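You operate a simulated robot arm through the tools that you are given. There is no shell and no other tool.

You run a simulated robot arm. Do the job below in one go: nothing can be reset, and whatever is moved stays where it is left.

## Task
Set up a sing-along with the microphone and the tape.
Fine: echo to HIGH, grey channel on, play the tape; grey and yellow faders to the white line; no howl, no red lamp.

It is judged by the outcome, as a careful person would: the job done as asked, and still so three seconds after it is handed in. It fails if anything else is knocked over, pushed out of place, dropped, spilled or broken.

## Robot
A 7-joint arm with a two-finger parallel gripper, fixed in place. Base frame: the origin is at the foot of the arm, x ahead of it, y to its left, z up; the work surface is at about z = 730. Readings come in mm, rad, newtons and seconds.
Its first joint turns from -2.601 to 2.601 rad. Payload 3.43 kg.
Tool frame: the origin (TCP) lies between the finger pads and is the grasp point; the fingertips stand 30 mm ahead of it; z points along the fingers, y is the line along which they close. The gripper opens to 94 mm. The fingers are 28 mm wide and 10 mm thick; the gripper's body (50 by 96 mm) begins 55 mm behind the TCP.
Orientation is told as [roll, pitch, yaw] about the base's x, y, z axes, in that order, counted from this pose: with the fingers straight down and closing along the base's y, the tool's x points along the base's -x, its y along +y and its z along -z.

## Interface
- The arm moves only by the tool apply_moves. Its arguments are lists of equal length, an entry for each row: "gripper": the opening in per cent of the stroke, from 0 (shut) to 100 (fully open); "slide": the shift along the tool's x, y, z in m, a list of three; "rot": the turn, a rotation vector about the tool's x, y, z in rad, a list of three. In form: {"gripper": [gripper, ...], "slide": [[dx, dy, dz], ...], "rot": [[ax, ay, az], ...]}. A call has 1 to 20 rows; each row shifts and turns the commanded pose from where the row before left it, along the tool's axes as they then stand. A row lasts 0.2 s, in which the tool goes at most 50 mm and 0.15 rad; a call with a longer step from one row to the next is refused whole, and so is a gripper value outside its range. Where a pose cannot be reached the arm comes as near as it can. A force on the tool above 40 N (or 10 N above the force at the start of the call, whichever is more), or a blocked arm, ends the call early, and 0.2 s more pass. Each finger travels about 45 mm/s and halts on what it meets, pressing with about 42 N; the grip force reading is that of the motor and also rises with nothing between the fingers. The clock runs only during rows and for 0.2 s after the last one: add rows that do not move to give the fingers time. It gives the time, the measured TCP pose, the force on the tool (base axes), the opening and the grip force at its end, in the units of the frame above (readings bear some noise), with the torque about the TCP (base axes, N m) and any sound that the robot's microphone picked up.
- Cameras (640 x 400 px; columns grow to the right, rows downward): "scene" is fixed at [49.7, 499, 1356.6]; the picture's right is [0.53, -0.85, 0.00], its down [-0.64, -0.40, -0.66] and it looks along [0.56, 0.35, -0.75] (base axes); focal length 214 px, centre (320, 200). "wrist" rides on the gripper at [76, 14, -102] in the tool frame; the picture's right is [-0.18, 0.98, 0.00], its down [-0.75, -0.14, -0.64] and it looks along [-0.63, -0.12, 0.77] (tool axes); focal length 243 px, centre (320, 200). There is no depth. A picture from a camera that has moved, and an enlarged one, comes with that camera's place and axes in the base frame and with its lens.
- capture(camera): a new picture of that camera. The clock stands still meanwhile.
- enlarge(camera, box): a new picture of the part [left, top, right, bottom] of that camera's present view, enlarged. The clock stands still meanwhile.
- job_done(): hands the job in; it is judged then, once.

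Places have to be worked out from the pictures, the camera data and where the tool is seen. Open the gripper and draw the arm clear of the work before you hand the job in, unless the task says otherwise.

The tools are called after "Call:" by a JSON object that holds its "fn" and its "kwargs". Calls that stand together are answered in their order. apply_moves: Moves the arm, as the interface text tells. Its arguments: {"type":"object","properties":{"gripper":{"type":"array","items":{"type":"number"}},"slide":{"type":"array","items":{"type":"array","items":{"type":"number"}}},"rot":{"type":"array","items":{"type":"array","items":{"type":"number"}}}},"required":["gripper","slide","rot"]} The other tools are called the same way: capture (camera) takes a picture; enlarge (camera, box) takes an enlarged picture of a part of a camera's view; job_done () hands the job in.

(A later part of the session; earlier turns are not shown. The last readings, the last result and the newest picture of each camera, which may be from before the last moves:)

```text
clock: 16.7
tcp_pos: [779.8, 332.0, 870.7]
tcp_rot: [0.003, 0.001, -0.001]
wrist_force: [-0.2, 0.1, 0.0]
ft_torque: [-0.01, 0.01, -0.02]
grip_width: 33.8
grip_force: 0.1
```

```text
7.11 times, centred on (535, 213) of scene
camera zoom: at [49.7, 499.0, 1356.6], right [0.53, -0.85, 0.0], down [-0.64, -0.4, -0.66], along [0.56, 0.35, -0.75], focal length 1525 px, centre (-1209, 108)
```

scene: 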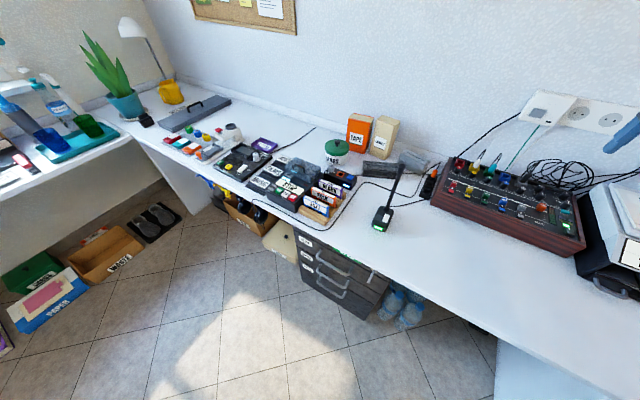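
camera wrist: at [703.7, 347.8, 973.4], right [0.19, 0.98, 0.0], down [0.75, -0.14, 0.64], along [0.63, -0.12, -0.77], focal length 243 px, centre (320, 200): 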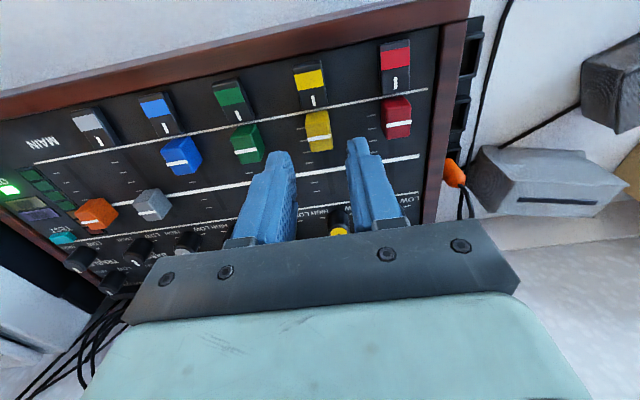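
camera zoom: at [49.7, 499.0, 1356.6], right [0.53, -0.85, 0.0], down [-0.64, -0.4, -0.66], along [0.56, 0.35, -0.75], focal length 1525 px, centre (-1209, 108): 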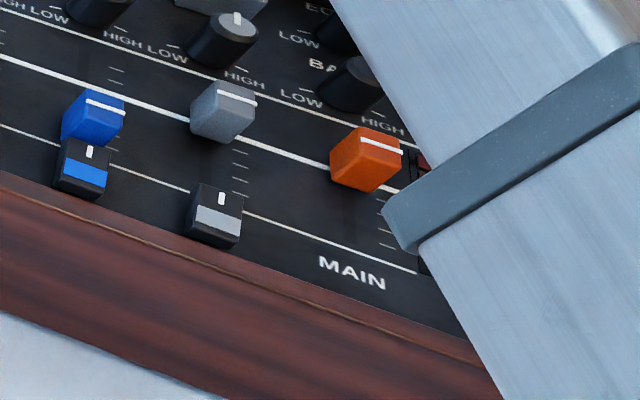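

Rocker tilts read clearly: yellow (and green) are on (front end raised like the power switch), grey is off. The yellow cap is at (773.8, 334.5), so I shift 2.5 mm, descend, grip and drag it 38.8 mm back.

Call:
{"fn": "apply_moves", "kwargs": {"gripper": [36, 36, 36, 10, 10, 10, 10, 10, 10, 10, 10, 10, 10, 10], "slide": [[0, 0.0025, 0], [0, 0, 0.016], [0, 0, 0.0155], [0, 0, 0], [0, 0, 0], [0, 0, 0], [0, 0, 0], [-0.006, 0, 0], [-0.008, 0, 0], [-0.008, 0, 0], [-0.008, 0, 0], [-0.006, 0, 0], [-0.0028, 0, 0], [0, 0, 0]], "rot": [[0, 0, 0], [0, 0, 0], [0, 0, 0], [0, 0, 0], [0, 0, 0], [0, 0, 0], [0, 0, 0], [0, 0, 0], [0, 0, 0], [0, 0, 0], [0, 0, 0], [0, 0, 0], [0, 0, 0], [0, 0, 0]]}}

Call:
{"fn": "enlarge", "kwargs": {"camera": "wrist", "box": [200, 60, 440, 210]}}

```text
clock: 19.7
tcp_pos: [819.4, 332.8, 839.2]
tcp_rot: [-0.002, 0.0, -0.002]
wrist_force: [0.7, -30.5, -11.2]
ft_torque: [-0.45, 0.97, 0.49]
grip_width: 15.4
grip_force: 45.4
```

```text
2.67 times, centred on (320, 135) of wrist
camera zoom: at [742.9, 349.1, 941.5], right [0.19, 0.98, 0.0], down [0.75, -0.14, 0.64], along [0.63, -0.12, -0.77], focal length 647 px, centre (320, 373)
```

zoom: 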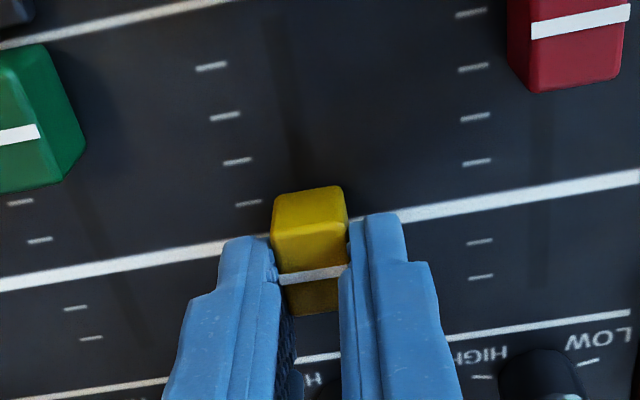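

The yellow mark is at x≈812.6 against the line at ≈812.2, which is good. I'll relieve the sideways load, release and lift.

Call:
{"fn": "apply_moves", "kwargs": {"gripper": [10, 36, 36, 36, 36, 36, 36, 36], "slide": [[0, -0.0015, 0], [0, 0, 0], [0, 0, 0], [0, 0, -0.01], [0, 0, -0.025], [0, 0, -0.025], [0, 0, -0.02], [0, 0, 0]], "rot": [[0, 0, 0], [0, 0, 0], [0, 0, 0], [0, 0, 0], [0, 0, 0], [0, 0, 0], [0, 0, 0], [0, 0, 0]]}}

Call:
{"fn": "enlarge", "kwargs": {"camera": "wrist", "box": [220, 60, 380, 160]}}

Call:
{"fn": "enlarge", "kwargs": {"camera": "scene", "box": [430, 150, 590, 250]}}

```text
clock: 21.5
tcp_pos: [817.5, 334.4, 920.0]
tcp_rot: [0.002, -0.001, -0.001]
wrist_force: [-1.0, -0.1, 0.5]
ft_torque: [0.02, 0.01, 0.0]
grip_width: 33.9
grip_force: 0.1
```

```text
4.00 times, centred on (300, 110) of wrist
camera zoom: at [742.0, 349.5, 1022.4], right [0.19, 0.98, 0.0], down [0.75, -0.14, 0.64], along [0.63, -0.12, -0.77], focal length 970 px, centre (400, 560)
```

zoom: 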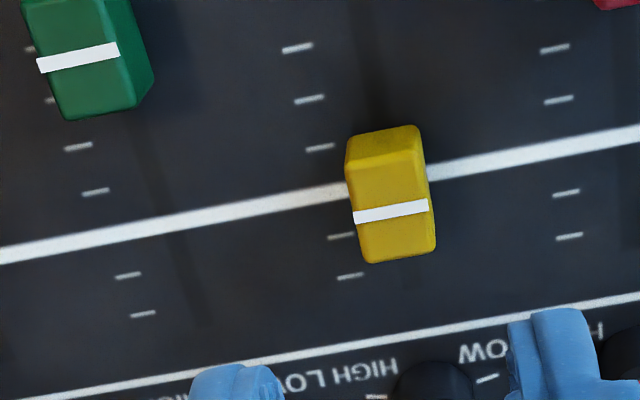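

```text
4.00 times, centred on (510, 200) of scene
camera zoom: at [49.7, 499.0, 1356.6], right [0.53, -0.85, 0.0], down [-0.64, -0.4, -0.66], along [0.56, 0.35, -0.75], focal length 858 px, centre (-440, 200)
```

zoom: 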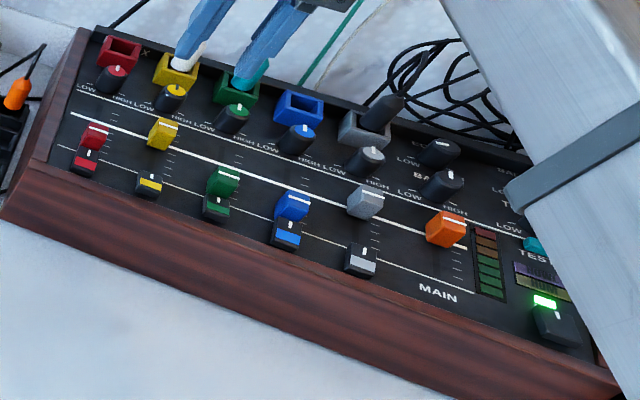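

Both faders sit on the white line. Now the ECHO knob: I'll travel high, to stand above (916, 124) with the tips at about z=890, and check alignment.

Call:
{"fn": "apply_moves", "kwargs": {"gripper": [33, 33, 33, 33, 33, 33, 33, 33, 33, 33], "slide": [[0, -0.042, 0], [0, -0.042, 0], [0, -0.042, 0], [0, -0.042, 0], [0, -0.042, 0], [-0.033, 0, 0], [-0.033, 0, 0], [-0.032, 0, 0], [0, 0, 0.02], [0, 0, 0]], "rot": [[0, 0, 0], [0, 0, 0], [0, 0, 0], [0, 0, 0], [0, 0, 0], [0, 0, 0], [0, 0, 0], [0, 0, 0], [0, 0, 0], [0, 0, 0]]}}

Call:
{"fn": "capture", "kwargs": {"camera": "wrist"}}

Call:
{"fn": "enlarge", "kwargs": {"camera": "wrist", "box": [200, 60, 440, 210]}}

Call:
{"fn": "capture", "kwargs": {"camera": "scene"}}

```text
clock: 23.7
tcp_pos: [916.4, 123.4, 898.0]
tcp_rot: [0.002, -0.001, -0.002]
wrist_force: [0.3, 0.2, 0.7]
ft_torque: [0.0, -0.05, 0.0]
grip_width: 30.8
grip_force: 0.0
```

```text
taken
camera wrist: at [840.2, 138.3, 1000.8], right [0.19, 0.98, 0.0], down [0.75, -0.14, 0.64], along [0.63, -0.12, -0.77], focal length 243 px, centre (320, 200)
```

wrist: 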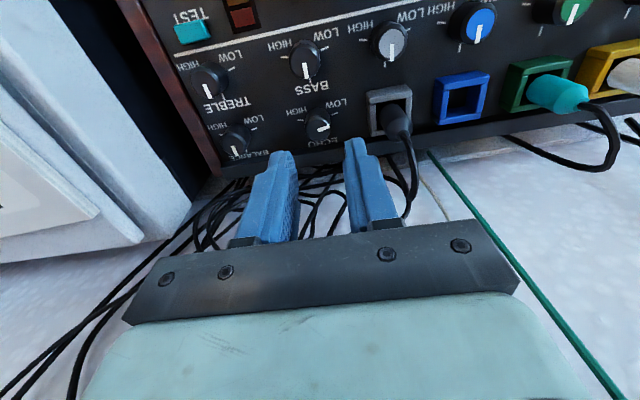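

```text
2.67 times, centred on (320, 135) of wrist
camera zoom: at [840.2, 138.3, 1000.8], right [0.19, 0.98, 0.0], down [0.75, -0.14, 0.64], along [0.63, -0.12, -0.77], focal length 647 px, centre (320, 373)
```

zoom: 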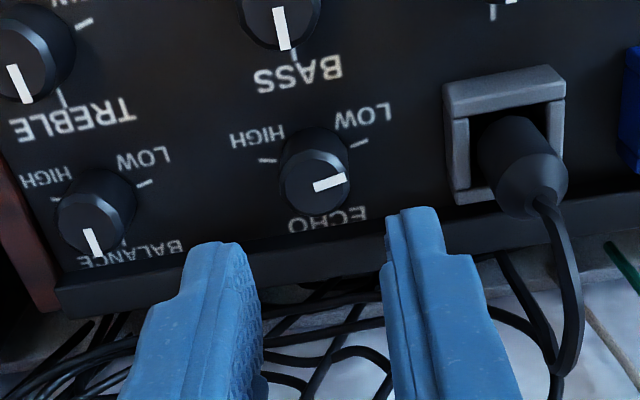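

```text
taken
```

scene: 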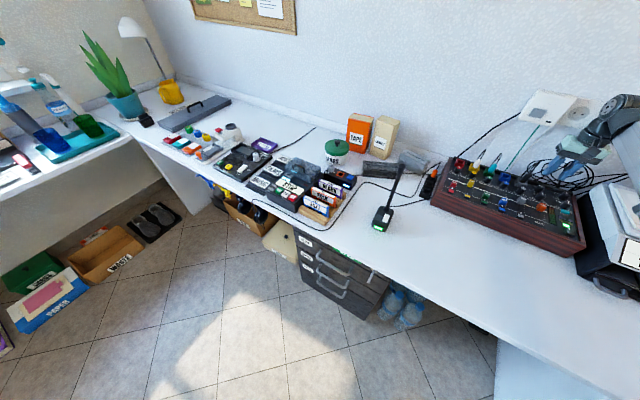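

ECHO knob top is at (915.9, 123.7) with about 19 mm diameter, well centred under the gripper. I'll turn the tool +35° (base yaw), descend around the knob and close on it.

Call:
{"fn": "apply_moves", "kwargs": {"gripper": [33, 33, 33, 33, 33, 33, 33, 33, 12, 12, 12, 12], "slide": [[0, 0, 0], [0, 0, 0], [0, 0, 0], [0, 0, 0], [0, 0, 0.02], [0, 0, 0.02], [0, 0, 0.019], [0, 0, 0], [0, 0, 0], [0, 0, 0], [0, 0, 0], [0, 0, 0]], "rot": [[0, 0, -0.15], [0, 0, -0.15], [0, 0, -0.15], [0, 0, -0.15], [0, 0, 0], [0, 0, 0], [0, 0, 0], [0, 0, 0], [0, 0, 0], [0, 0, 0], [0, 0, 0], [0, 0, 0]]}}

Call:
{"fn": "enlarge", "kwargs": {"camera": "wrist", "box": [200, 60, 440, 210]}}

```text
clock: 25.6
tcp_pos: [919.2, 123.0, 842.5]
tcp_rot: [-0.007, -0.005, 0.597]
wrist_force: [2.8, -11.4, 15.1]
ft_torque: [-0.53, -0.4, -0.27]
grip_width: 22.5
grip_force: 9.8
stopped in row 9: the force on the tool passed its limit at 42 N (the readings are from after the stop); the commanded pose is now the measured one
```

```text
2.67 times, centred on (320, 135) of wrist
camera zoom: at [846.6, 91.4, 945.1], right [-0.4, 0.92, -0.01], down [0.7, 0.31, 0.65], along [0.59, 0.25, -0.76], focal length 647 px, centre (320, 373)
```

zoom: 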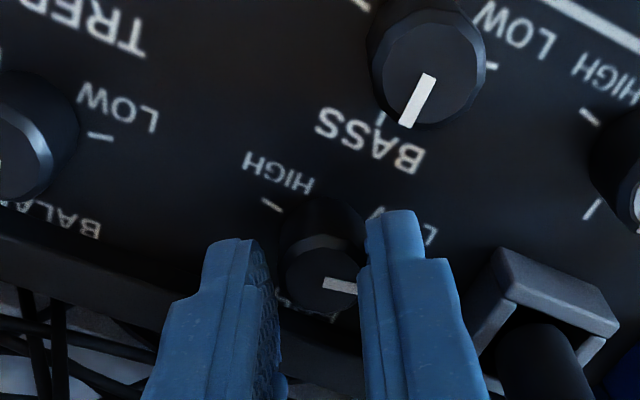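

The force limit tripped while closing because the knob wasn't centred between the fingers (42 N sideways from one finger). I'll open, and read the pose and view without contact before re-centring.

Call:
{"fn": "apply_moves", "kwargs": {"gripper": [36, 36, 36, 36], "slide": [[0, 0, 0], [0, 0, 0], [0, 0, 0], [0, 0, 0]], "rot": [[0, 0, 0], [0, 0, 0], [0, 0, 0], [0, 0, 0]]}}

Call:
{"fn": "enlarge", "kwargs": {"camera": "wrist", "box": [200, 60, 440, 210]}}

Call:
{"fn": "enlarge", "kwargs": {"camera": "scene", "box": [490, 140, 610, 215]}}

```text
clock: 26.6
tcp_pos: [917.4, 124.8, 841.8]
tcp_rot: [-0.003, -0.004, 0.598]
wrist_force: [-8.2, 3.2, 25.8]
ft_torque: [-0.24, -0.34, -0.02]
grip_width: 29.5
grip_force: 0.0
```

```text
2.67 times, centred on (320, 135) of wrist
camera zoom: at [845.4, 93.4, 945.0], right [-0.4, 0.92, 0.0], down [0.7, 0.31, 0.65], along [0.59, 0.26, -0.76], focal length 647 px, centre (320, 373)
```

zoom: 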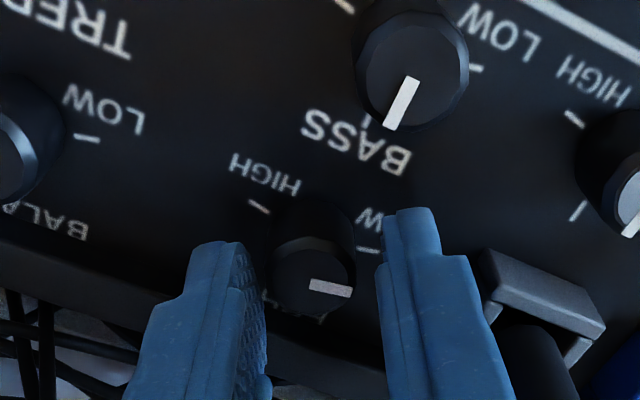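

```text
5.33 times, centred on (550, 178) of scene
camera zoom: at [49.7, 499.0, 1356.6], right [0.53, -0.85, 0.0], down [-0.64, -0.4, -0.66], along [0.56, 0.35, -0.75], focal length 1144 px, centre (-907, 320)
```

zoom: 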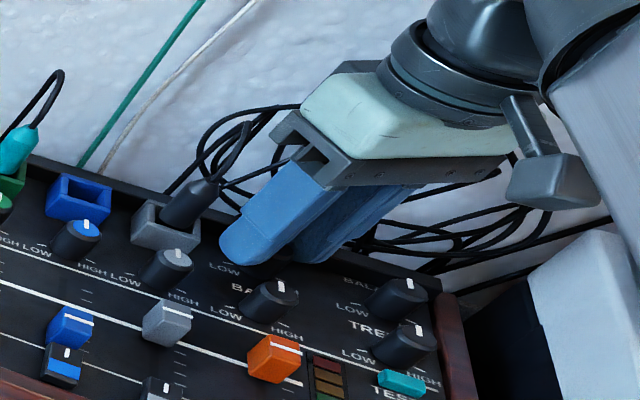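

The leftover upward force and blocked opening show a finger resting on the raised rear lip (top ≈ z 812). I'll lift clear, then work with fingertips above the lip (TCP z≈846, still 8 mm on the knob).

Call:
{"fn": "apply_moves", "kwargs": {"gripper": [36, 36, 36, 36], "slide": [[0, 0, -0.006], [0, 0, -0.008], [0, 0, 0], [0, 0, 0]], "rot": [[0, 0, 0], [0, 0, 0], [0, 0, 0], [0, 0, 0]]}}

Call:
{"fn": "enlarge", "kwargs": {"camera": "wrist", "box": [200, 60, 440, 210]}}

```text
clock: 27.6
tcp_pos: [918.7, 122.9, 854.6]
tcp_rot: [-0.002, -0.006, 0.599]
wrist_force: [0.0, 0.5, -0.9]
ft_torque: [-0.01, 0.05, -0.01]
grip_width: 33.7
grip_force: 0.2
```

```text
2.67 times, centred on (320, 135) of wrist
camera zoom: at [846.3, 92.7, 957.8], right [-0.4, 0.92, 0.0], down [0.7, 0.31, 0.65], along [0.59, 0.26, -0.76], focal length 647 px, centre (320, 373)
```

zoom: 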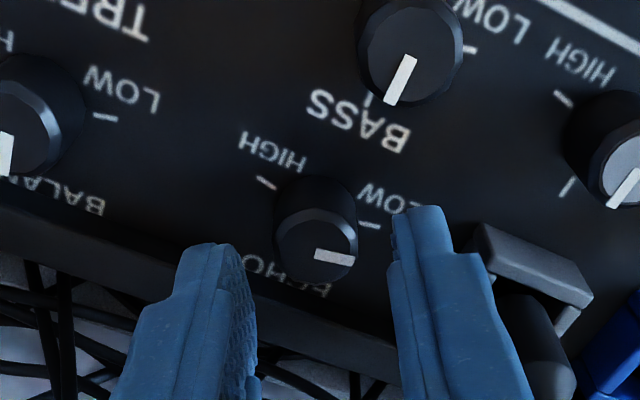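

The knob's centre is (915.6, 122.9); TCP is 3 mm too far in x. I'll correct, lower to z≈845.5 and close.

Call:
{"fn": "apply_moves", "kwargs": {"gripper": [36, 36, 36, 18, 18, 12, 12, 12], "slide": [[0.0026, 0.0017, 0], [0, 0, 0.005], [0, 0, 0.004], [0, 0, 0], [0, 0, 0], [0, 0, 0], [0, 0, 0], [0, 0, 0]], "rot": [[-0.0034, 0.005, 0], [0, 0, 0], [0, 0, 0], [0, 0, 0], [0, 0, 0], [0, 0, 0], [0, 0, 0], [0, 0, 0]]}}

Call:
{"fn": "enlarge", "kwargs": {"camera": "wrist", "box": [200, 60, 440, 210]}}

```text
clock: 29.4
tcp_pos: [916.2, 122.3, 846.1]
tcp_rot: [-0.001, -0.001, 0.597]
wrist_force: [10.8, -18.6, -2.4]
ft_torque: [-0.3, -0.55, 0.0]
grip_width: 23.5
grip_force: 10.1
```

```text
2.67 times, centred on (320, 135) of wrist
camera zoom: at [844.4, 92.0, 949.0], right [-0.4, 0.92, 0.0], down [0.7, 0.31, 0.64], along [0.59, 0.26, -0.77], focal length 647 px, centre (320, 373)
```

zoom: 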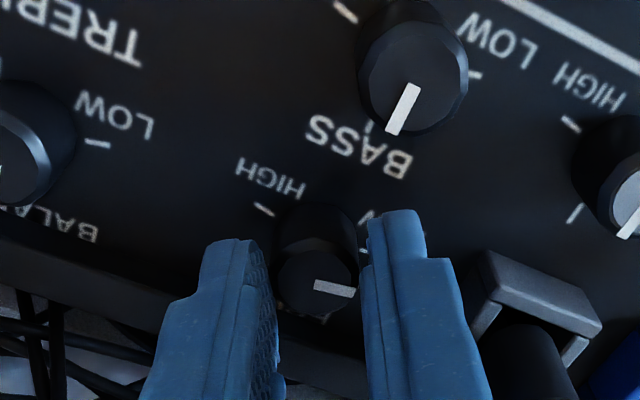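

Only one finger appears to press so far (width 23.5 mm, low grip force). I'll hold still a moment to see whether the grip settles.

Call:
{"fn": "apply_moves", "kwargs": {"gripper": [12, 12, 12, 12], "slide": [[0, 0, 0], [0, 0, 0], [0, 0, 0], [0, 0, 0]], "rot": [[0, 0, 0], [0, 0, 0], [0, 0, 0], [0, 0, 0]]}}

Call:
{"fn": "enlarge", "kwargs": {"camera": "wrist", "box": [240, 110, 400, 210]}}

```text
clock: 30.4
tcp_pos: [916.4, 122.1, 845.7]
tcp_rot: [-0.001, 0.001, 0.597]
wrist_force: [12.1, -18.6, -2.6]
ft_torque: [-0.29, -0.56, -0.02]
grip_width: 24.0
grip_force: 11.1
```

```text
4.00 times, centred on (320, 160) of wrist
camera zoom: at [844.3, 92.3, 949.1], right [-0.4, 0.92, 0.0], down [0.7, 0.31, 0.64], along [0.59, 0.26, -0.77], focal length 970 px, centre (320, 360)
```

zoom: 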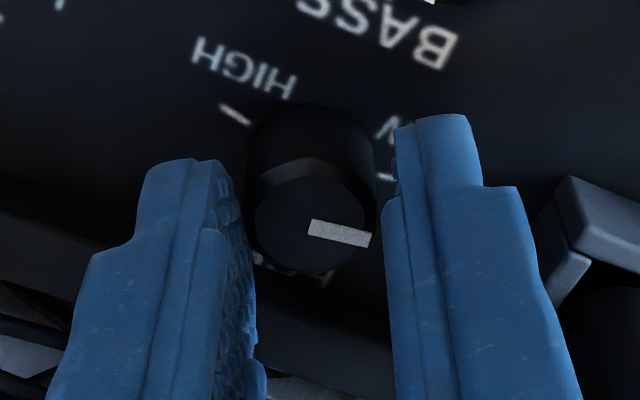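

The gripper is halted at 24 mm with a net sideways force, so something isn't symmetric. I'll look at the fingers from the scene camera.

Call:
{"fn": "enlarge", "kwargs": {"camera": "scene", "box": [515, 155, 575, 193]}}

Call:
{"fn": "enlarge", "kwargs": {"camera": "wrist", "box": [280, 130, 360, 180]}}

```text
10.53 times, centred on (545, 174) of scene
camera zoom: at [49.7, 499.0, 1356.6], right [0.53, -0.85, 0.0], down [-0.64, -0.4, -0.66], along [0.56, 0.35, -0.75], focal length 2258 px, centre (-2048, 474)
```

zoom: 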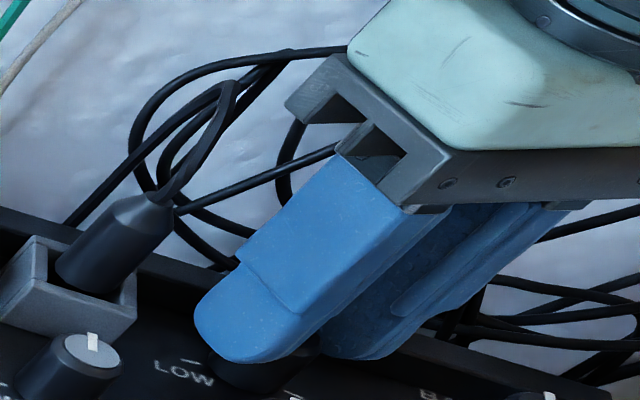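

```text
8.00 times, centred on (320, 155) of wrist
camera zoom: at [844.3, 92.3, 949.1], right [-0.4, 0.92, 0.0], down [0.7, 0.31, 0.64], along [0.59, 0.26, -0.77], focal length 1941 px, centre (320, 560)
```

zoom: 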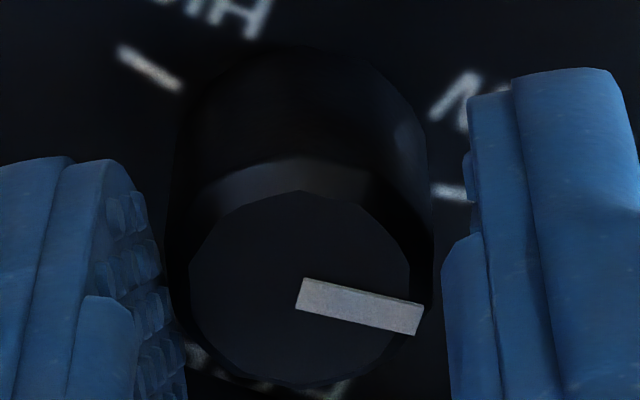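

The left pad touches the knob while the right is still about 2 mm away. I'll shift the tool 1.9 mm along −y (tool) so the grip closes evenly.

Call:
{"fn": "apply_moves", "kwargs": {"gripper": [12, 12, 10, 10, 10], "slide": [[0, -0.001, 0], [0, -0.0009, 0], [0, 0, 0], [0, 0, 0], [0, 0, 0]], "rot": [[0, 0, 0], [0, 0, 0], [0, 0, 0], [0, 0, 0], [0, 0, 0]]}}

Call:
{"fn": "enlarge", "kwargs": {"camera": "wrist", "box": [280, 130, 360, 180]}}

```text
clock: 31.6
tcp_pos: [916.6, 120.7, 845.8]
tcp_rot: [0.0, 0.002, 0.598]
wrist_force: [12.0, -15.7, 0.5]
ft_torque: [-0.53, -0.15, -0.03]
grip_width: 20.7
grip_force: 9.9
```

```text
8.00 times, centred on (320, 155) of wrist
camera zoom: at [845.2, 90.7, 949.1], right [-0.4, 0.92, 0.0], down [0.7, 0.31, 0.64], along [0.59, 0.26, -0.77], focal length 1941 px, centre (320, 560)
```

zoom: 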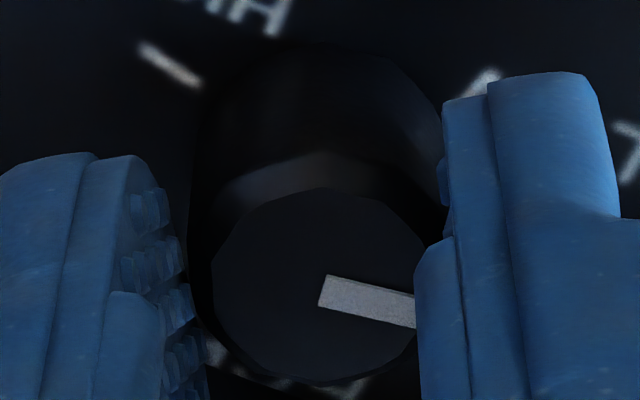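

Width is down to 20.7 mm but the load is still on one side; I'll shift another 1 mm the same way.

Call:
{"fn": "apply_moves", "kwargs": {"gripper": [10, 10, 10, 10, 10], "slide": [[0, -0.0007, 0], [0, -0.0005, 0], [0, 0, 0], [0, 0, 0], [0, 0, 0]], "rot": [[0, 0, 0], [0, 0, 0], [0, 0, 0], [0, 0, 0], [0, 0, 0]]}}

Call:
{"fn": "enlarge", "kwargs": {"camera": "wrist", "box": [280, 130, 360, 180]}}

```text
clock: 32.8
tcp_pos: [916.2, 122.1, 846.7]
tcp_rot: [0.001, 0.0, 0.599]
wrist_force: [3.2, -9.5, 0.2]
ft_torque: [-0.4, 0.0, -0.02]
grip_width: 20.1
grip_force: 45.4
```

```text
8.00 times, centred on (320, 155) of wrist
camera zoom: at [845.5, 90.4, 949.1], right [-0.4, 0.92, 0.0], down [0.7, 0.31, 0.64], along [0.59, 0.26, -0.77], focal length 1941 px, centre (320, 560)
```

zoom: 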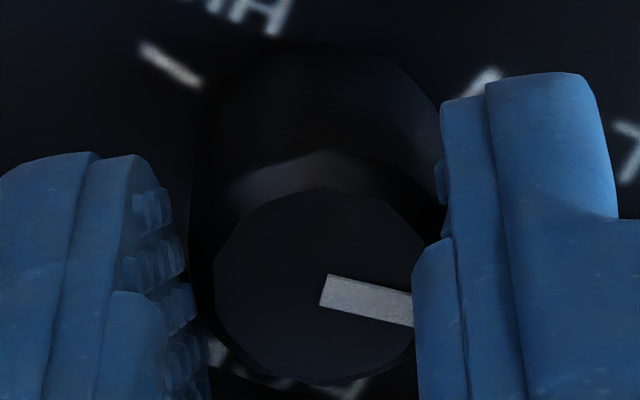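

The knob is now firmly gripped (20.1 mm, 45 N). I'll turn it clockwise seen from above (tool +z) by 0.6 rad first and check.

Call:
{"fn": "apply_moves", "kwargs": {"gripper": [10, 10, 10, 10, 10, 10], "slide": [[0, 0, 0], [0, 0, 0], [0, 0, 0], [0, 0, 0], [0, 0, 0], [0, 0, 0]], "rot": [[0, 0, 0.12], [0, 0, 0.12], [0, 0, 0.12], [0, 0, 0.12], [0, 0, 0.12], [0, 0, 0]]}}

Call:
{"fn": "enlarge", "kwargs": {"camera": "wrist", "box": [240, 110, 400, 210]}}

```text
clock: 34.2
tcp_pos: [916.3, 122.3, 845.9]
tcp_rot: [0.0, 0.001, -0.004]
wrist_force: [-5.7, 0.6, -4.2]
ft_torque: [0.12, -0.99, 0.03]
grip_width: 20.4
grip_force: 45.2
```

```text
4.00 times, centred on (320, 160) of wrist
camera zoom: at [840.0, 136.7, 949.1], right [0.19, 0.98, 0.0], down [0.75, -0.14, 0.64], along [0.63, -0.12, -0.77], focal length 970 px, centre (320, 360)
```

zoom: 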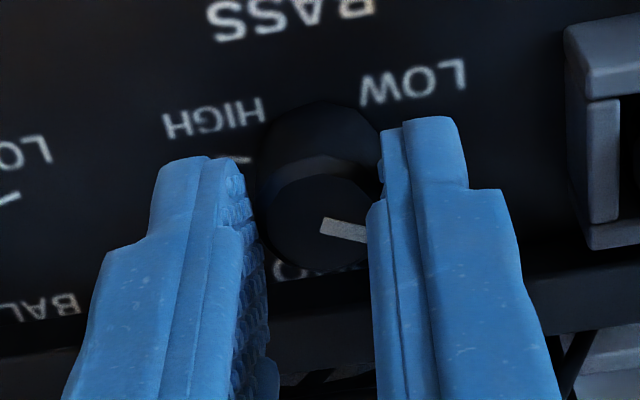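

The knob turns with the tool and forces are small. I'll continue the stroke by another 0.75 rad.

Call:
{"fn": "apply_moves", "kwargs": {"gripper": [10, 10, 10, 10, 10, 10, 10], "slide": [[0, 0, 0], [0, 0, 0], [0, 0, 0], [0, 0, 0], [0, 0, 0], [0, 0, 0], [0, 0, 0]], "rot": [[0, 0, 0.125], [0, 0, 0.125], [0, 0, 0.125], [0, 0, 0.125], [0, 0, 0.125], [0, 0, 0.125], [0, 0, 0]]}}

Call:
{"fn": "enlarge", "kwargs": {"camera": "wrist", "box": [240, 110, 400, 210]}}

```text
clock: 35.8
tcp_pos: [916.6, 124.4, 846.4]
tcp_rot: [0.002, 0.0, -0.753]
wrist_force: [-4.8, 23.5, -6.8]
ft_torque: [-0.14, -0.55, 0.02]
grip_width: 20.2
grip_force: 44.9
```

```text
4.00 times, centred on (320, 160) of wrist
camera zoom: at [870.7, 185.6, 949.2], right [0.81, 0.59, 0.0], down [0.45, -0.62, 0.64], along [0.38, -0.52, -0.77], focal length 970 px, centre (320, 360)
```

zoom: 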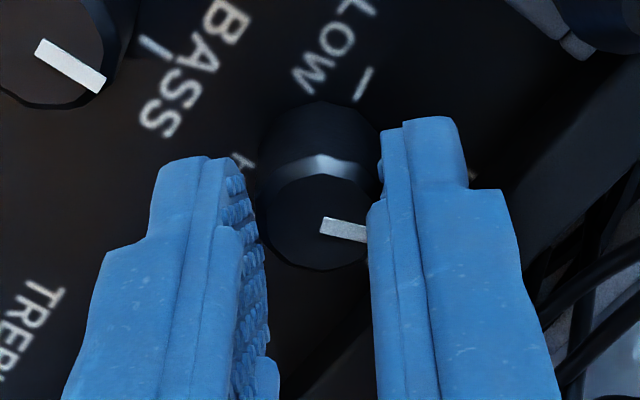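

First stroke done (knob turned ≈77°). Now I open, and rotate the open gripper back to +0.6 rad around the knob.

Call:
{"fn": "apply_moves", "kwargs": {"gripper": [36, 36, 36, 36, 36, 36, 36, 36, 36, 36, 36, 36, 36, 36], "slide": [[0, 0, 0], [0, 0, 0], [0, 0, 0], [0, 0, 0], [0, 0, 0], [0, 0, 0], [0, 0, 0], [0, 0, 0], [0, 0, 0], [0, 0, 0], [0, 0, 0], [0, 0, 0], [0, 0, 0], [0, 0, 0]], "rot": [[0, 0, 0], [0, 0, 0], [0, 0, 0], [0, 0, -0.135], [0, 0, -0.135], [0, 0, -0.135], [0, 0, -0.135], [0, 0, -0.135], [0, 0, -0.135], [0, 0, -0.135], [0, 0, -0.135], [0, 0, -0.135], [0, 0, -0.135], [0, 0, 0]]}}

Call:
{"fn": "enlarge", "kwargs": {"camera": "wrist", "box": [240, 110, 400, 210]}}

```text
clock: 38.8
tcp_pos: [916.8, 120.7, 845.7]
tcp_rot: [0.001, -0.001, 0.598]
wrist_force: [0.1, -0.9, 0.4]
ft_torque: [-0.01, 0.0, -0.02]
grip_width: 33.8
grip_force: 0.0
```

```text
4.00 times, centred on (320, 160) of wrist
camera zoom: at [845.8, 90.2, 949.4], right [-0.4, 0.92, 0.0], down [0.7, 0.31, 0.64], along [0.59, 0.26, -0.77], focal length 970 px, centre (320, 360)
```

zoom: 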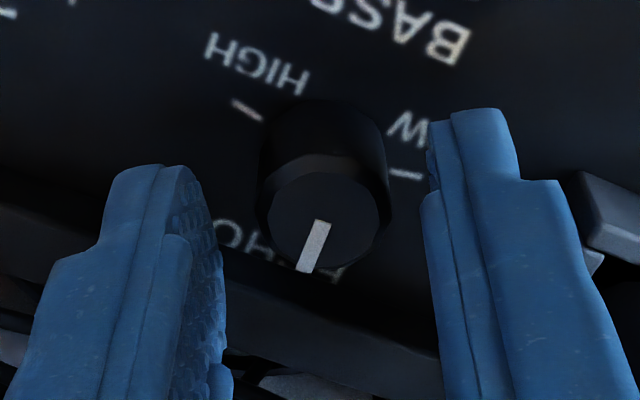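

The pointer now points to about the back (mid). I'll close again at this yaw and turn another 1.35 rad.

Call:
{"fn": "apply_moves", "kwargs": {"gripper": [18, 14, 10, 10, 10, 10], "slide": [[0, -0.0004, 0], [0, 0, 0], [0, 0, 0], [0, 0, 0], [0, 0, 0], [0, 0, 0]], "rot": [[0, 0, 0], [0, 0, 0], [0, 0, 0], [0, 0, 0], [0, 0, 0], [0, 0, 0]]}}

```text
clock: 40.2
tcp_pos: [917.0, 120.9, 846.0]
tcp_rot: [0.003, 0.001, 0.597]
wrist_force: [-1.2, 5.7, 1.5]
ft_torque: [0.0, 0.08, 0.0]
grip_width: 20.4
grip_force: 44.8
```

The grip is firm and balanced. Now the second clockwise stroke.

Call:
{"fn": "apply_moves", "kwargs": {"gripper": [10, 10, 10, 10, 10, 10, 10, 10, 10, 10, 10, 10], "slide": [[0, 0, 0], [0, 0, 0], [0, 0, 0], [0, 0, 0], [0, 0, 0], [0, 0, 0], [0, 0, 0], [0, 0, 0], [0, 0, 0], [0, 0, 0], [0, 0, 0], [0, 0, 0]], "rot": [[0, 0, 0.12], [0, 0, 0.125], [0, 0, 0.125], [0, 0, 0.125], [0, 0, 0.125], [0, 0, 0.125], [0, 0, 0.125], [0, 0, 0.125], [0, 0, 0.125], [0, 0, 0.125], [0, 0, 0.105], [0, 0, 0]]}}

Call:
{"fn": "enlarge", "kwargs": {"camera": "wrist", "box": [240, 110, 400, 210]}}

```text
clock: 42.8
tcp_pos: [917.0, 120.9, 846.6]
tcp_rot: [0.003, 0.004, -0.753]
wrist_force: [4.5, 22.0, 1.3]
ft_torque: [0.73, 0.07, -0.02]
grip_width: 20.6
grip_force: 44.8
```

```text
4.00 times, centred on (320, 160) of wrist
camera zoom: at [871.7, 184.4, 949.5], right [0.81, 0.59, 0.0], down [0.45, -0.62, 0.64], along [0.38, -0.52, -0.77], focal length 970 px, centre (320, 360)
```

zoom: 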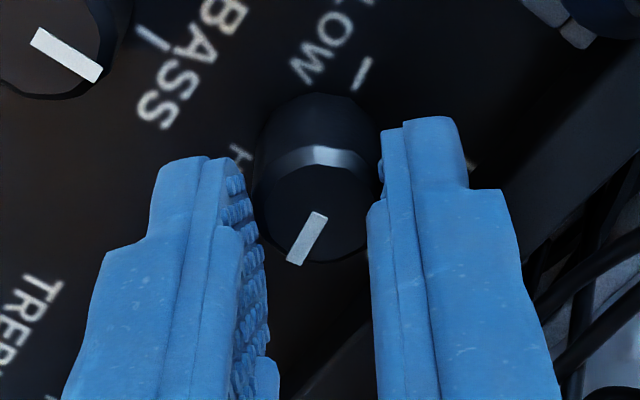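

The pointer is now at about −77°; HIGH is near −100°. I'll continue the same grip a further 0.42 rad to reach HIGH.

Call:
{"fn": "apply_moves", "kwargs": {"gripper": [10, 10, 10, 10, 10], "slide": [[0, 0, 0], [0, 0, 0], [0, 0, 0], [0, 0, 0], [0, 0, 0]], "rot": [[0, 0, 0.11], [0, 0, 0.11], [0, 0, 0.1], [0, 0, 0.1], [0, 0, 0]]}}

Call:
{"fn": "enlarge", "kwargs": {"camera": "wrist", "box": [240, 110, 400, 210]}}

```text
clock: 44.0
tcp_pos: [917.7, 122.2, 846.0]
tcp_rot: [0.003, 0.002, -1.174]
wrist_force: [12.4, 18.2, 4.4]
ft_torque: [0.9, -0.21, 0.02]
grip_width: 20.0
grip_force: 45.4
```

```text
4.00 times, centred on (320, 160) of wrist
camera zoom: at [901.2, 197.8, 949.4], right [0.98, 0.21, 0.0], down [0.16, -0.75, 0.64], along [0.14, -0.63, -0.77], focal length 970 px, centre (320, 360)
```

zoom: 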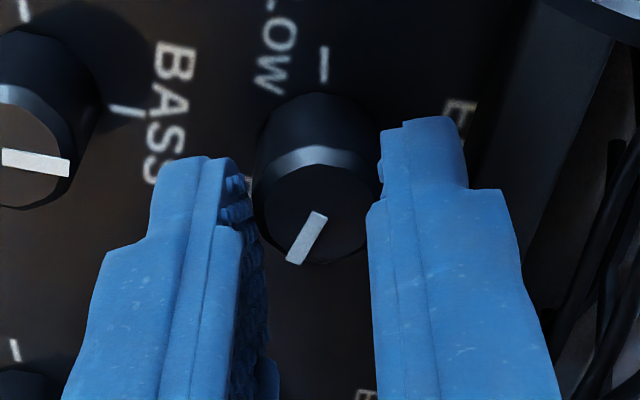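

The pointer direction now computes to about −101°, right at HIGH. I'll open, lift clear, return to yaw 0 and inspect.

Call:
{"fn": "apply_moves", "kwargs": {"gripper": [36, 36, 36, 36, 36, 36, 36, 36, 36, 36, 36, 36, 36, 36], "slide": [[0, 0, 0], [0, 0, 0], [0, 0, -0.015], [0, 0, -0.02], [0, 0, -0.025], [0, 0, 0], [0, 0, 0], [0, 0, 0], [0, 0, 0], [0, 0, 0], [0, 0, 0], [0, 0, 0], [0, 0, 0], [0, 0, 0]], "rot": [[0, 0, 0], [0, 0, 0], [0, 0, 0], [0, 0, 0], [0, 0, 0], [0, 0, -0.147], [0, 0, -0.147], [0, 0, -0.147], [0, 0, -0.147], [0, 0, -0.147], [0, 0, -0.147], [0, 0, -0.147], [0, 0, -0.145], [0, 0, 0]]}}

Call:
{"fn": "enlarge", "kwargs": {"camera": "wrist", "box": [200, 60, 440, 210]}}

Call:
{"fn": "enlarge", "kwargs": {"camera": "scene", "box": [430, 140, 590, 240]}}

```text
clock: 47.0
tcp_pos: [917.5, 120.4, 907.4]
tcp_rot: [0.0, 0.001, 0.004]
wrist_force: [0.4, 0.6, 0.2]
ft_torque: [0.03, -0.01, -0.03]
grip_width: 33.7
grip_force: 0.0
```

```text
2.67 times, centred on (320, 135) of wrist
camera zoom: at [840.6, 135.3, 1009.2], right [0.18, 0.98, 0.0], down [0.75, -0.14, 0.64], along [0.63, -0.12, -0.77], focal length 647 px, centre (320, 373)
```

zoom: 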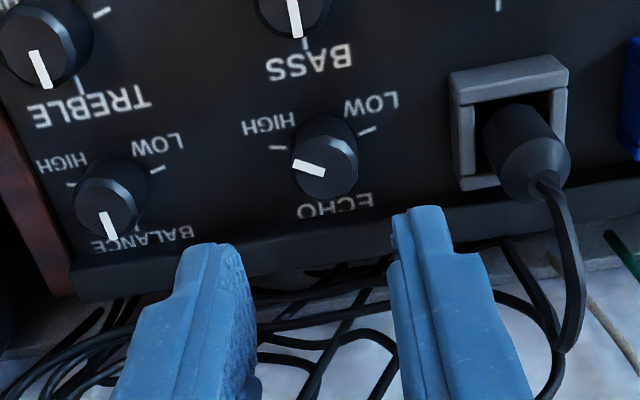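

```text
4.00 times, centred on (510, 190) of scene
camera zoom: at [49.7, 499.0, 1356.6], right [0.53, -0.85, 0.0], down [-0.64, -0.4, -0.66], along [0.56, 0.35, -0.75], focal length 858 px, centre (-440, 240)
```

zoom: 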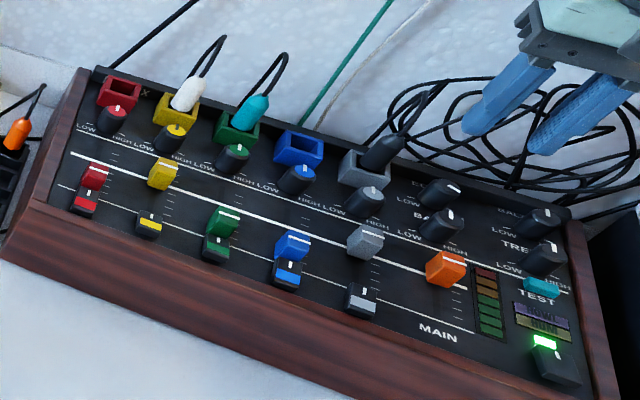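

The pointer looks at or past HIGH. I'll zoom in further to measure its angle against the tick.

Call:
{"fn": "enlarge", "kwargs": {"camera": "wrist", "box": [285, 90, 365, 140]}}

Call:
{"fn": "enlarge", "kwargs": {"camera": "scene", "box": [515, 170, 575, 208]}}

```text
8.00 times, centred on (325, 115) of wrist
camera zoom: at [840.6, 135.3, 1009.2], right [0.18, 0.98, 0.0], down [0.75, -0.14, 0.64], along [0.63, -0.12, -0.77], focal length 1941 px, centre (280, 880)
```

zoom: 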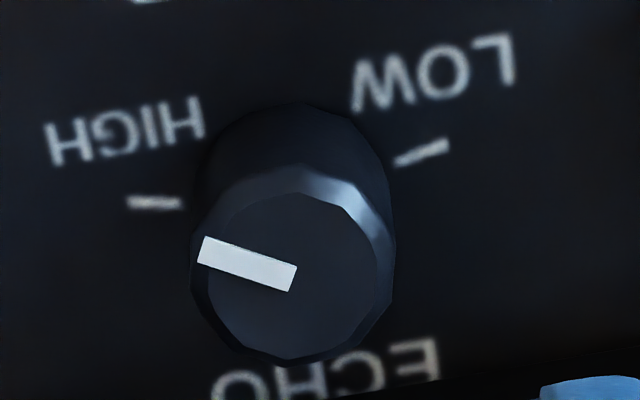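

```text
10.53 times, centred on (545, 189) of scene
camera zoom: at [49.7, 499.0, 1356.6], right [0.53, -0.85, 0.0], down [-0.64, -0.4, -0.66], along [0.56, 0.35, -0.75], focal length 2258 px, centre (-2048, 316)
```

zoom: 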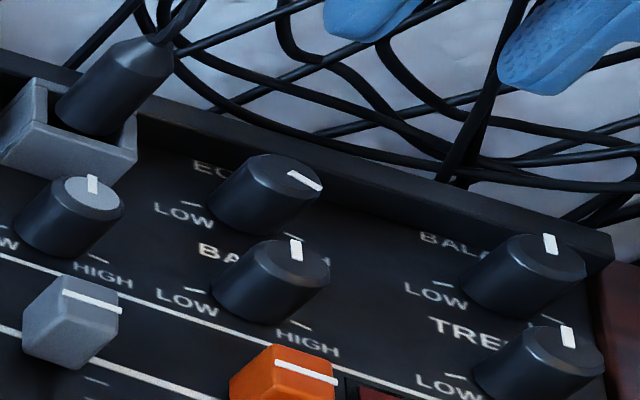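

The pointer is about −115°, i.e. some 15° past the HIGH tick (−100°); sideways preload rolled the knob on release. I'll re-centre by 1 mm, regrip at yaw 0, and turn it back slightly.

Call:
{"fn": "apply_moves", "kwargs": {"gripper": [36, 36, 36, 36, 36, 20, 12, 10, 10, 10], "slide": [[-0.0002, 0.001, 0], [0, 0, 0.02], [0, 0, 0.025], [0, 0, 0.0165], [0, 0, 0], [0, 0, 0], [0, 0, 0], [0, 0, 0], [0, 0, 0], [0, 0, 0]], "rot": [[0, 0, 0], [0, 0, 0], [0, 0, 0], [0, 0, 0], [0, 0, 0], [0, 0, 0], [0, 0, 0], [0, 0, 0], [0, 0, 0], [0, 0, 0]]}}

Call:
{"fn": "enlarge", "kwargs": {"camera": "wrist", "box": [240, 110, 400, 210]}}

```text
clock: 49.2
tcp_pos: [917.8, 122.6, 844.2]
tcp_rot: [0.0, 0.001, 0.002]
wrist_force: [-1.4, 1.8, -6.1]
ft_torque: [0.07, -0.6, 0.01]
grip_width: 20.4
grip_force: 44.3
```

```text
4.00 times, centred on (320, 160) of wrist
camera zoom: at [841.2, 136.5, 947.4], right [0.18, 0.98, 0.0], down [0.75, -0.14, 0.64], along [0.63, -0.12, -0.77], focal length 970 px, centre (320, 360)
```

zoom: 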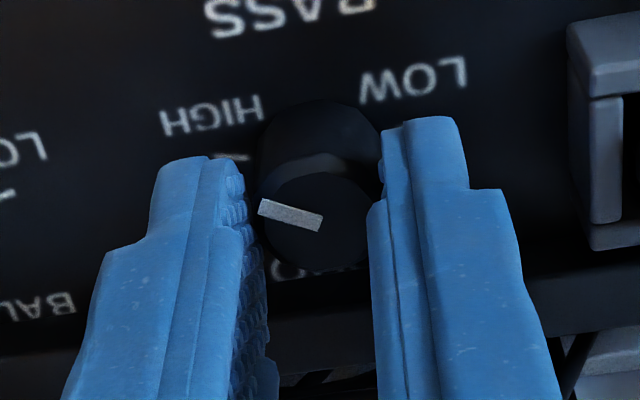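

The grip is balanced and the pointer reads −117°. I'll turn it back by 0.28 rad (16°) to sit on HIGH.

Call:
{"fn": "apply_moves", "kwargs": {"gripper": [10, 10, 10, 10, 10], "slide": [[0, 0, 0], [0, 0, 0], [0, 0, 0], [0, 0, 0], [0, 0, 0]], "rot": [[0, 0, -0.1], [0, 0, -0.1], [0, 0, -0.08], [0, 0, 0], [0, 0, 0]]}}

Call:
{"fn": "enlarge", "kwargs": {"camera": "wrist", "box": [240, 110, 400, 210]}}

```text
clock: 50.4
tcp_pos: [917.6, 122.3, 844.5]
tcp_rot: [0.003, 0.002, 0.282]
wrist_force: [-0.1, 3.6, -8.5]
ft_torque: [0.13, -0.11, 0.02]
grip_width: 20.4
grip_force: 45.1
```

```text
4.00 times, centred on (320, 160) of wrist
camera zoom: at [840.3, 114.8, 947.4], right [-0.1, 1.0, 0.0], down [0.76, 0.07, 0.64], along [0.64, 0.06, -0.77], focal length 970 px, centre (320, 360)
```

zoom: 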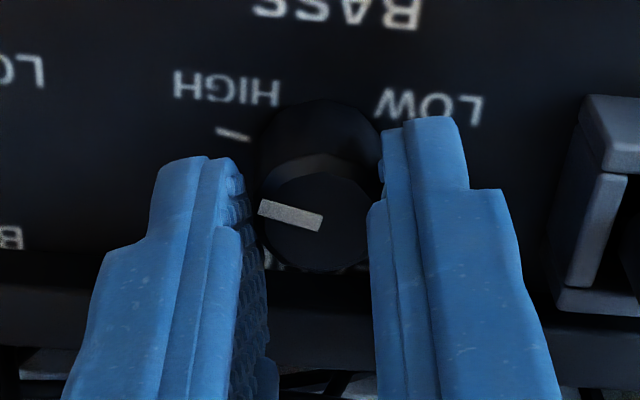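

The knob turned with the tool and side forces are small (under 4 N). I'll open, lift clear, return to yaw 0 and check again.

Call:
{"fn": "apply_moves", "kwargs": {"gripper": [36, 36, 36, 36, 36, 36, 36, 36, 36], "slide": [[0, 0, 0], [0, 0, 0], [0, 0, -0.015], [0, 0, -0.02], [0, 0, -0.028], [0, 0, 0], [0, 0, 0], [0, 0, 0], [0, 0, 0]], "rot": [[0, 0, 0], [0, 0, 0], [0, 0, 0], [0, 0, 0], [0, 0, 0], [0, 0, 0.14], [0, 0, 0.14], [0, 0, 0], [0, 0, 0]]}}

Call:
{"fn": "enlarge", "kwargs": {"camera": "wrist", "box": [285, 90, 365, 140]}}

Call:
{"fn": "enlarge", "kwargs": {"camera": "wrist", "box": [140, 0, 440, 187]}}

```text
clock: 52.4
tcp_pos: [916.8, 121.4, 907.7]
tcp_rot: [0.002, -0.001, -0.002]
wrist_force: [0.5, -0.1, 0.3]
ft_torque: [-0.03, -0.03, 0.0]
grip_width: 33.5
grip_force: 0.0
```

```text
8.00 times, centred on (325, 115) of wrist
camera zoom: at [840.8, 136.5, 1010.7], right [0.18, 0.98, 0.0], down [0.75, -0.14, 0.64], along [0.63, -0.12, -0.77], focal length 1941 px, centre (280, 880)
```

zoom: 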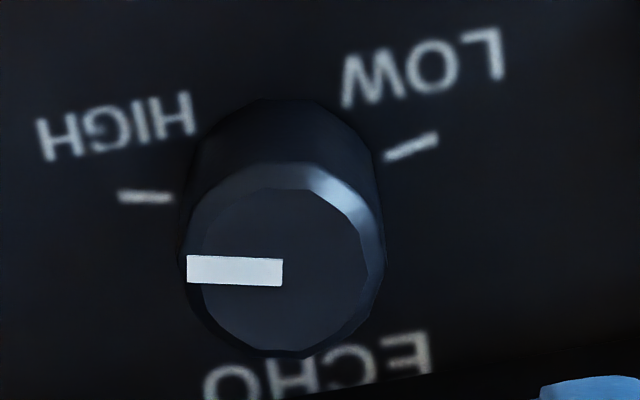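

```text
2.13 times, centred on (290, 94) of wrist
camera zoom: at [840.8, 136.5, 1010.7], right [0.18, 0.98, 0.0], down [0.75, -0.14, 0.64], along [0.63, -0.12, -0.77], focal length 518 px, centre (384, 427)
```

zoom: 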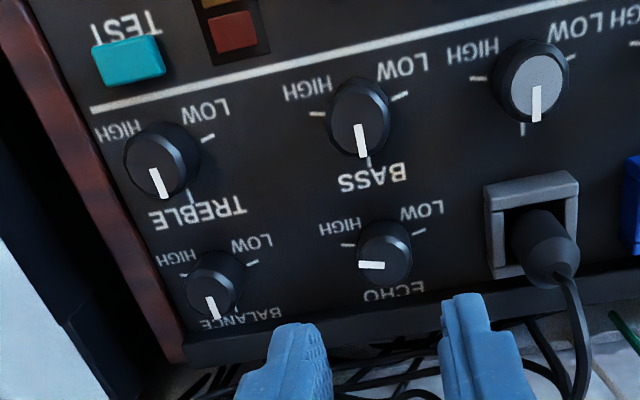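

ECHO's pointer now lies parallel with the HIGH tick. Next the grey channel switch: I'll close the gripper and go above its rear ("I") end, about (760, 178).

Call:
{"fn": "apply_moves", "kwargs": {"gripper": [36, 20, 0, 0, 0, 0, 0, 0], "slide": [[0.04, 0.0142, 0], [0.04, 0.0142, 0], [0.04, 0.0142, 0], [0.037, 0.0142, 0], [0, 0, 0.02], [0, 0, 0.02], [0, 0, 0], [0, 0, 0]], "rot": [[0, 0, 0], [0, 0, 0], [0, 0, 0], [0, 0, 0], [0, 0, 0], [0, 0, 0], [0, 0, 0], [0, 0, 0]]}}

Call:
{"fn": "capture", "kwargs": {"camera": "wrist"}}

Call:
{"fn": "enlarge", "kwargs": {"camera": "wrist", "box": [240, 90, 400, 190]}}

Call:
{"fn": "enlarge", "kwargs": {"camera": "scene", "box": [490, 180, 570, 230]}}

```text
clock: 54.2
tcp_pos: [760.7, 178.8, 867.7]
tcp_rot: [0.001, 0.001, 0.002]
wrist_force: [-0.2, 0.0, -0.1]
ft_torque: [-0.01, -0.02, 0.02]
grip_width: 0.2
grip_force: 33.2
```

```text
taken
camera wrist: at [683.7, 192.7, 971.4], right [0.18, 0.98, 0.0], down [0.75, -0.14, 0.64], along [0.63, -0.12, -0.77], focal length 243 px, centre (320, 200)
```

wrist: 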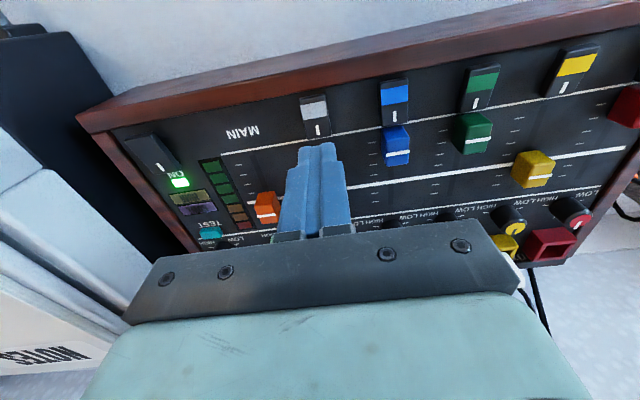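

```text
4.00 times, centred on (320, 140) of wrist
camera zoom: at [683.7, 192.7, 971.4], right [0.18, 0.98, 0.0], down [0.75, -0.14, 0.64], along [0.63, -0.12, -0.77], focal length 970 px, centre (320, 440)
```

zoom: 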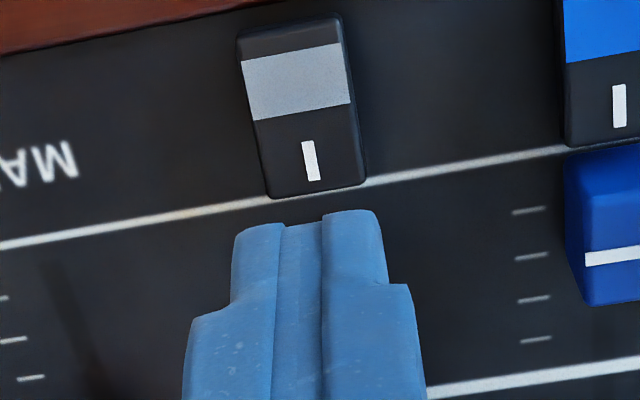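

```text
8.00 times, centred on (530, 205) of scene
camera zoom: at [49.7, 499.0, 1356.6], right [0.53, -0.85, 0.0], down [-0.64, -0.4, -0.66], along [0.56, 0.35, -0.75], focal length 1716 px, centre (-1360, 160)
```

zoom: 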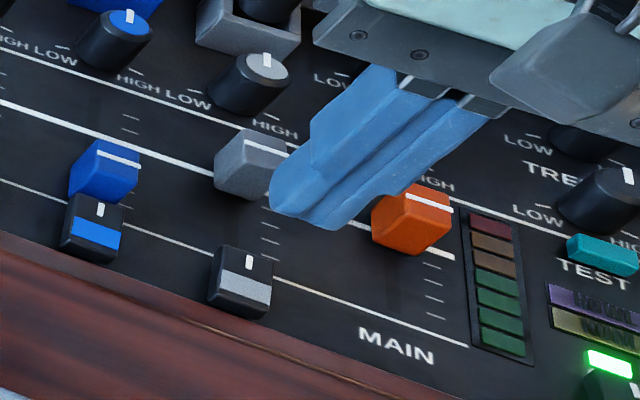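

The tip's front edge is at x≈750 and the rocker's raised rear end spans about 747–759. I'll shift 2 mm back and press down gently in small steps to tip z≈808.

Call:
{"fn": "apply_moves", "kwargs": {"gripper": [0, 0, 0, 0, 0, 0, 0, 0], "slide": [[-0.002, -0.0004, 0.01], [0, 0, 0.01], [0, 0, 0.002], [0, 0, 0.002], [0, 0, 0.002], [0, 0, 0.002], [0, 0, 0.0015], [0, 0, 0]], "rot": [[0, 0, 0], [0, 0, 0], [0, 0, 0], [0, 0, 0], [0, 0, 0], [0, 0, 0], [0, 0, 0], [0, 0, 0]]}}

Call:
{"fn": "enlarge", "kwargs": {"camera": "wrist", "box": [240, 90, 400, 190]}}

Call:
{"fn": "enlarge", "kwargs": {"camera": "scene", "box": [490, 180, 570, 230]}}

```text
clock: 56.2
tcp_pos: [763.2, 178.3, 841.2]
tcp_rot: [0.001, -0.003, 0.0]
wrist_force: [-1.2, -0.2, 9.0]
ft_torque: [-0.01, 0.16, -0.02]
grip_width: 0.2
grip_force: 33.2
stopped in row 8: the force on the tool passed its limit at 42 N (the readings are from after the stop); the commanded pose is now the measured one
```

```text
4.00 times, centred on (320, 140) of wrist
camera zoom: at [686.4, 192.8, 943.3], right [0.18, 0.98, 0.0], down [0.75, -0.14, 0.64], along [0.63, -0.12, -0.76], focal length 970 px, centre (320, 440)
```

zoom: 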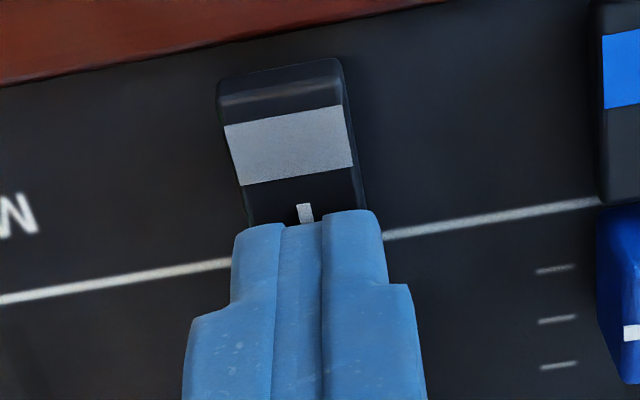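

```text
8.00 times, centred on (530, 205) of scene
camera zoom: at [49.7, 499.0, 1356.6], right [0.53, -0.85, 0.0], down [-0.64, -0.4, -0.66], along [0.56, 0.35, -0.75], focal length 1716 px, centre (-1360, 160)
```

zoom: 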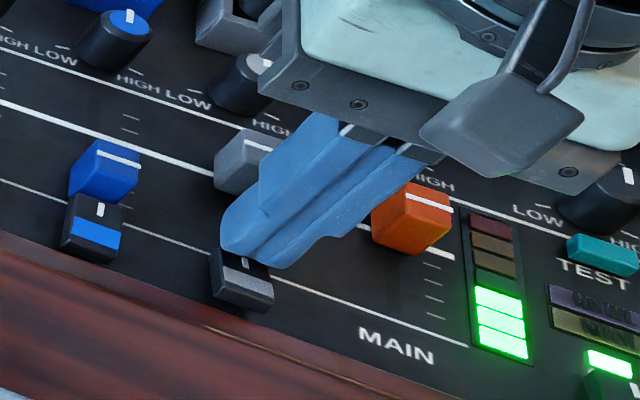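

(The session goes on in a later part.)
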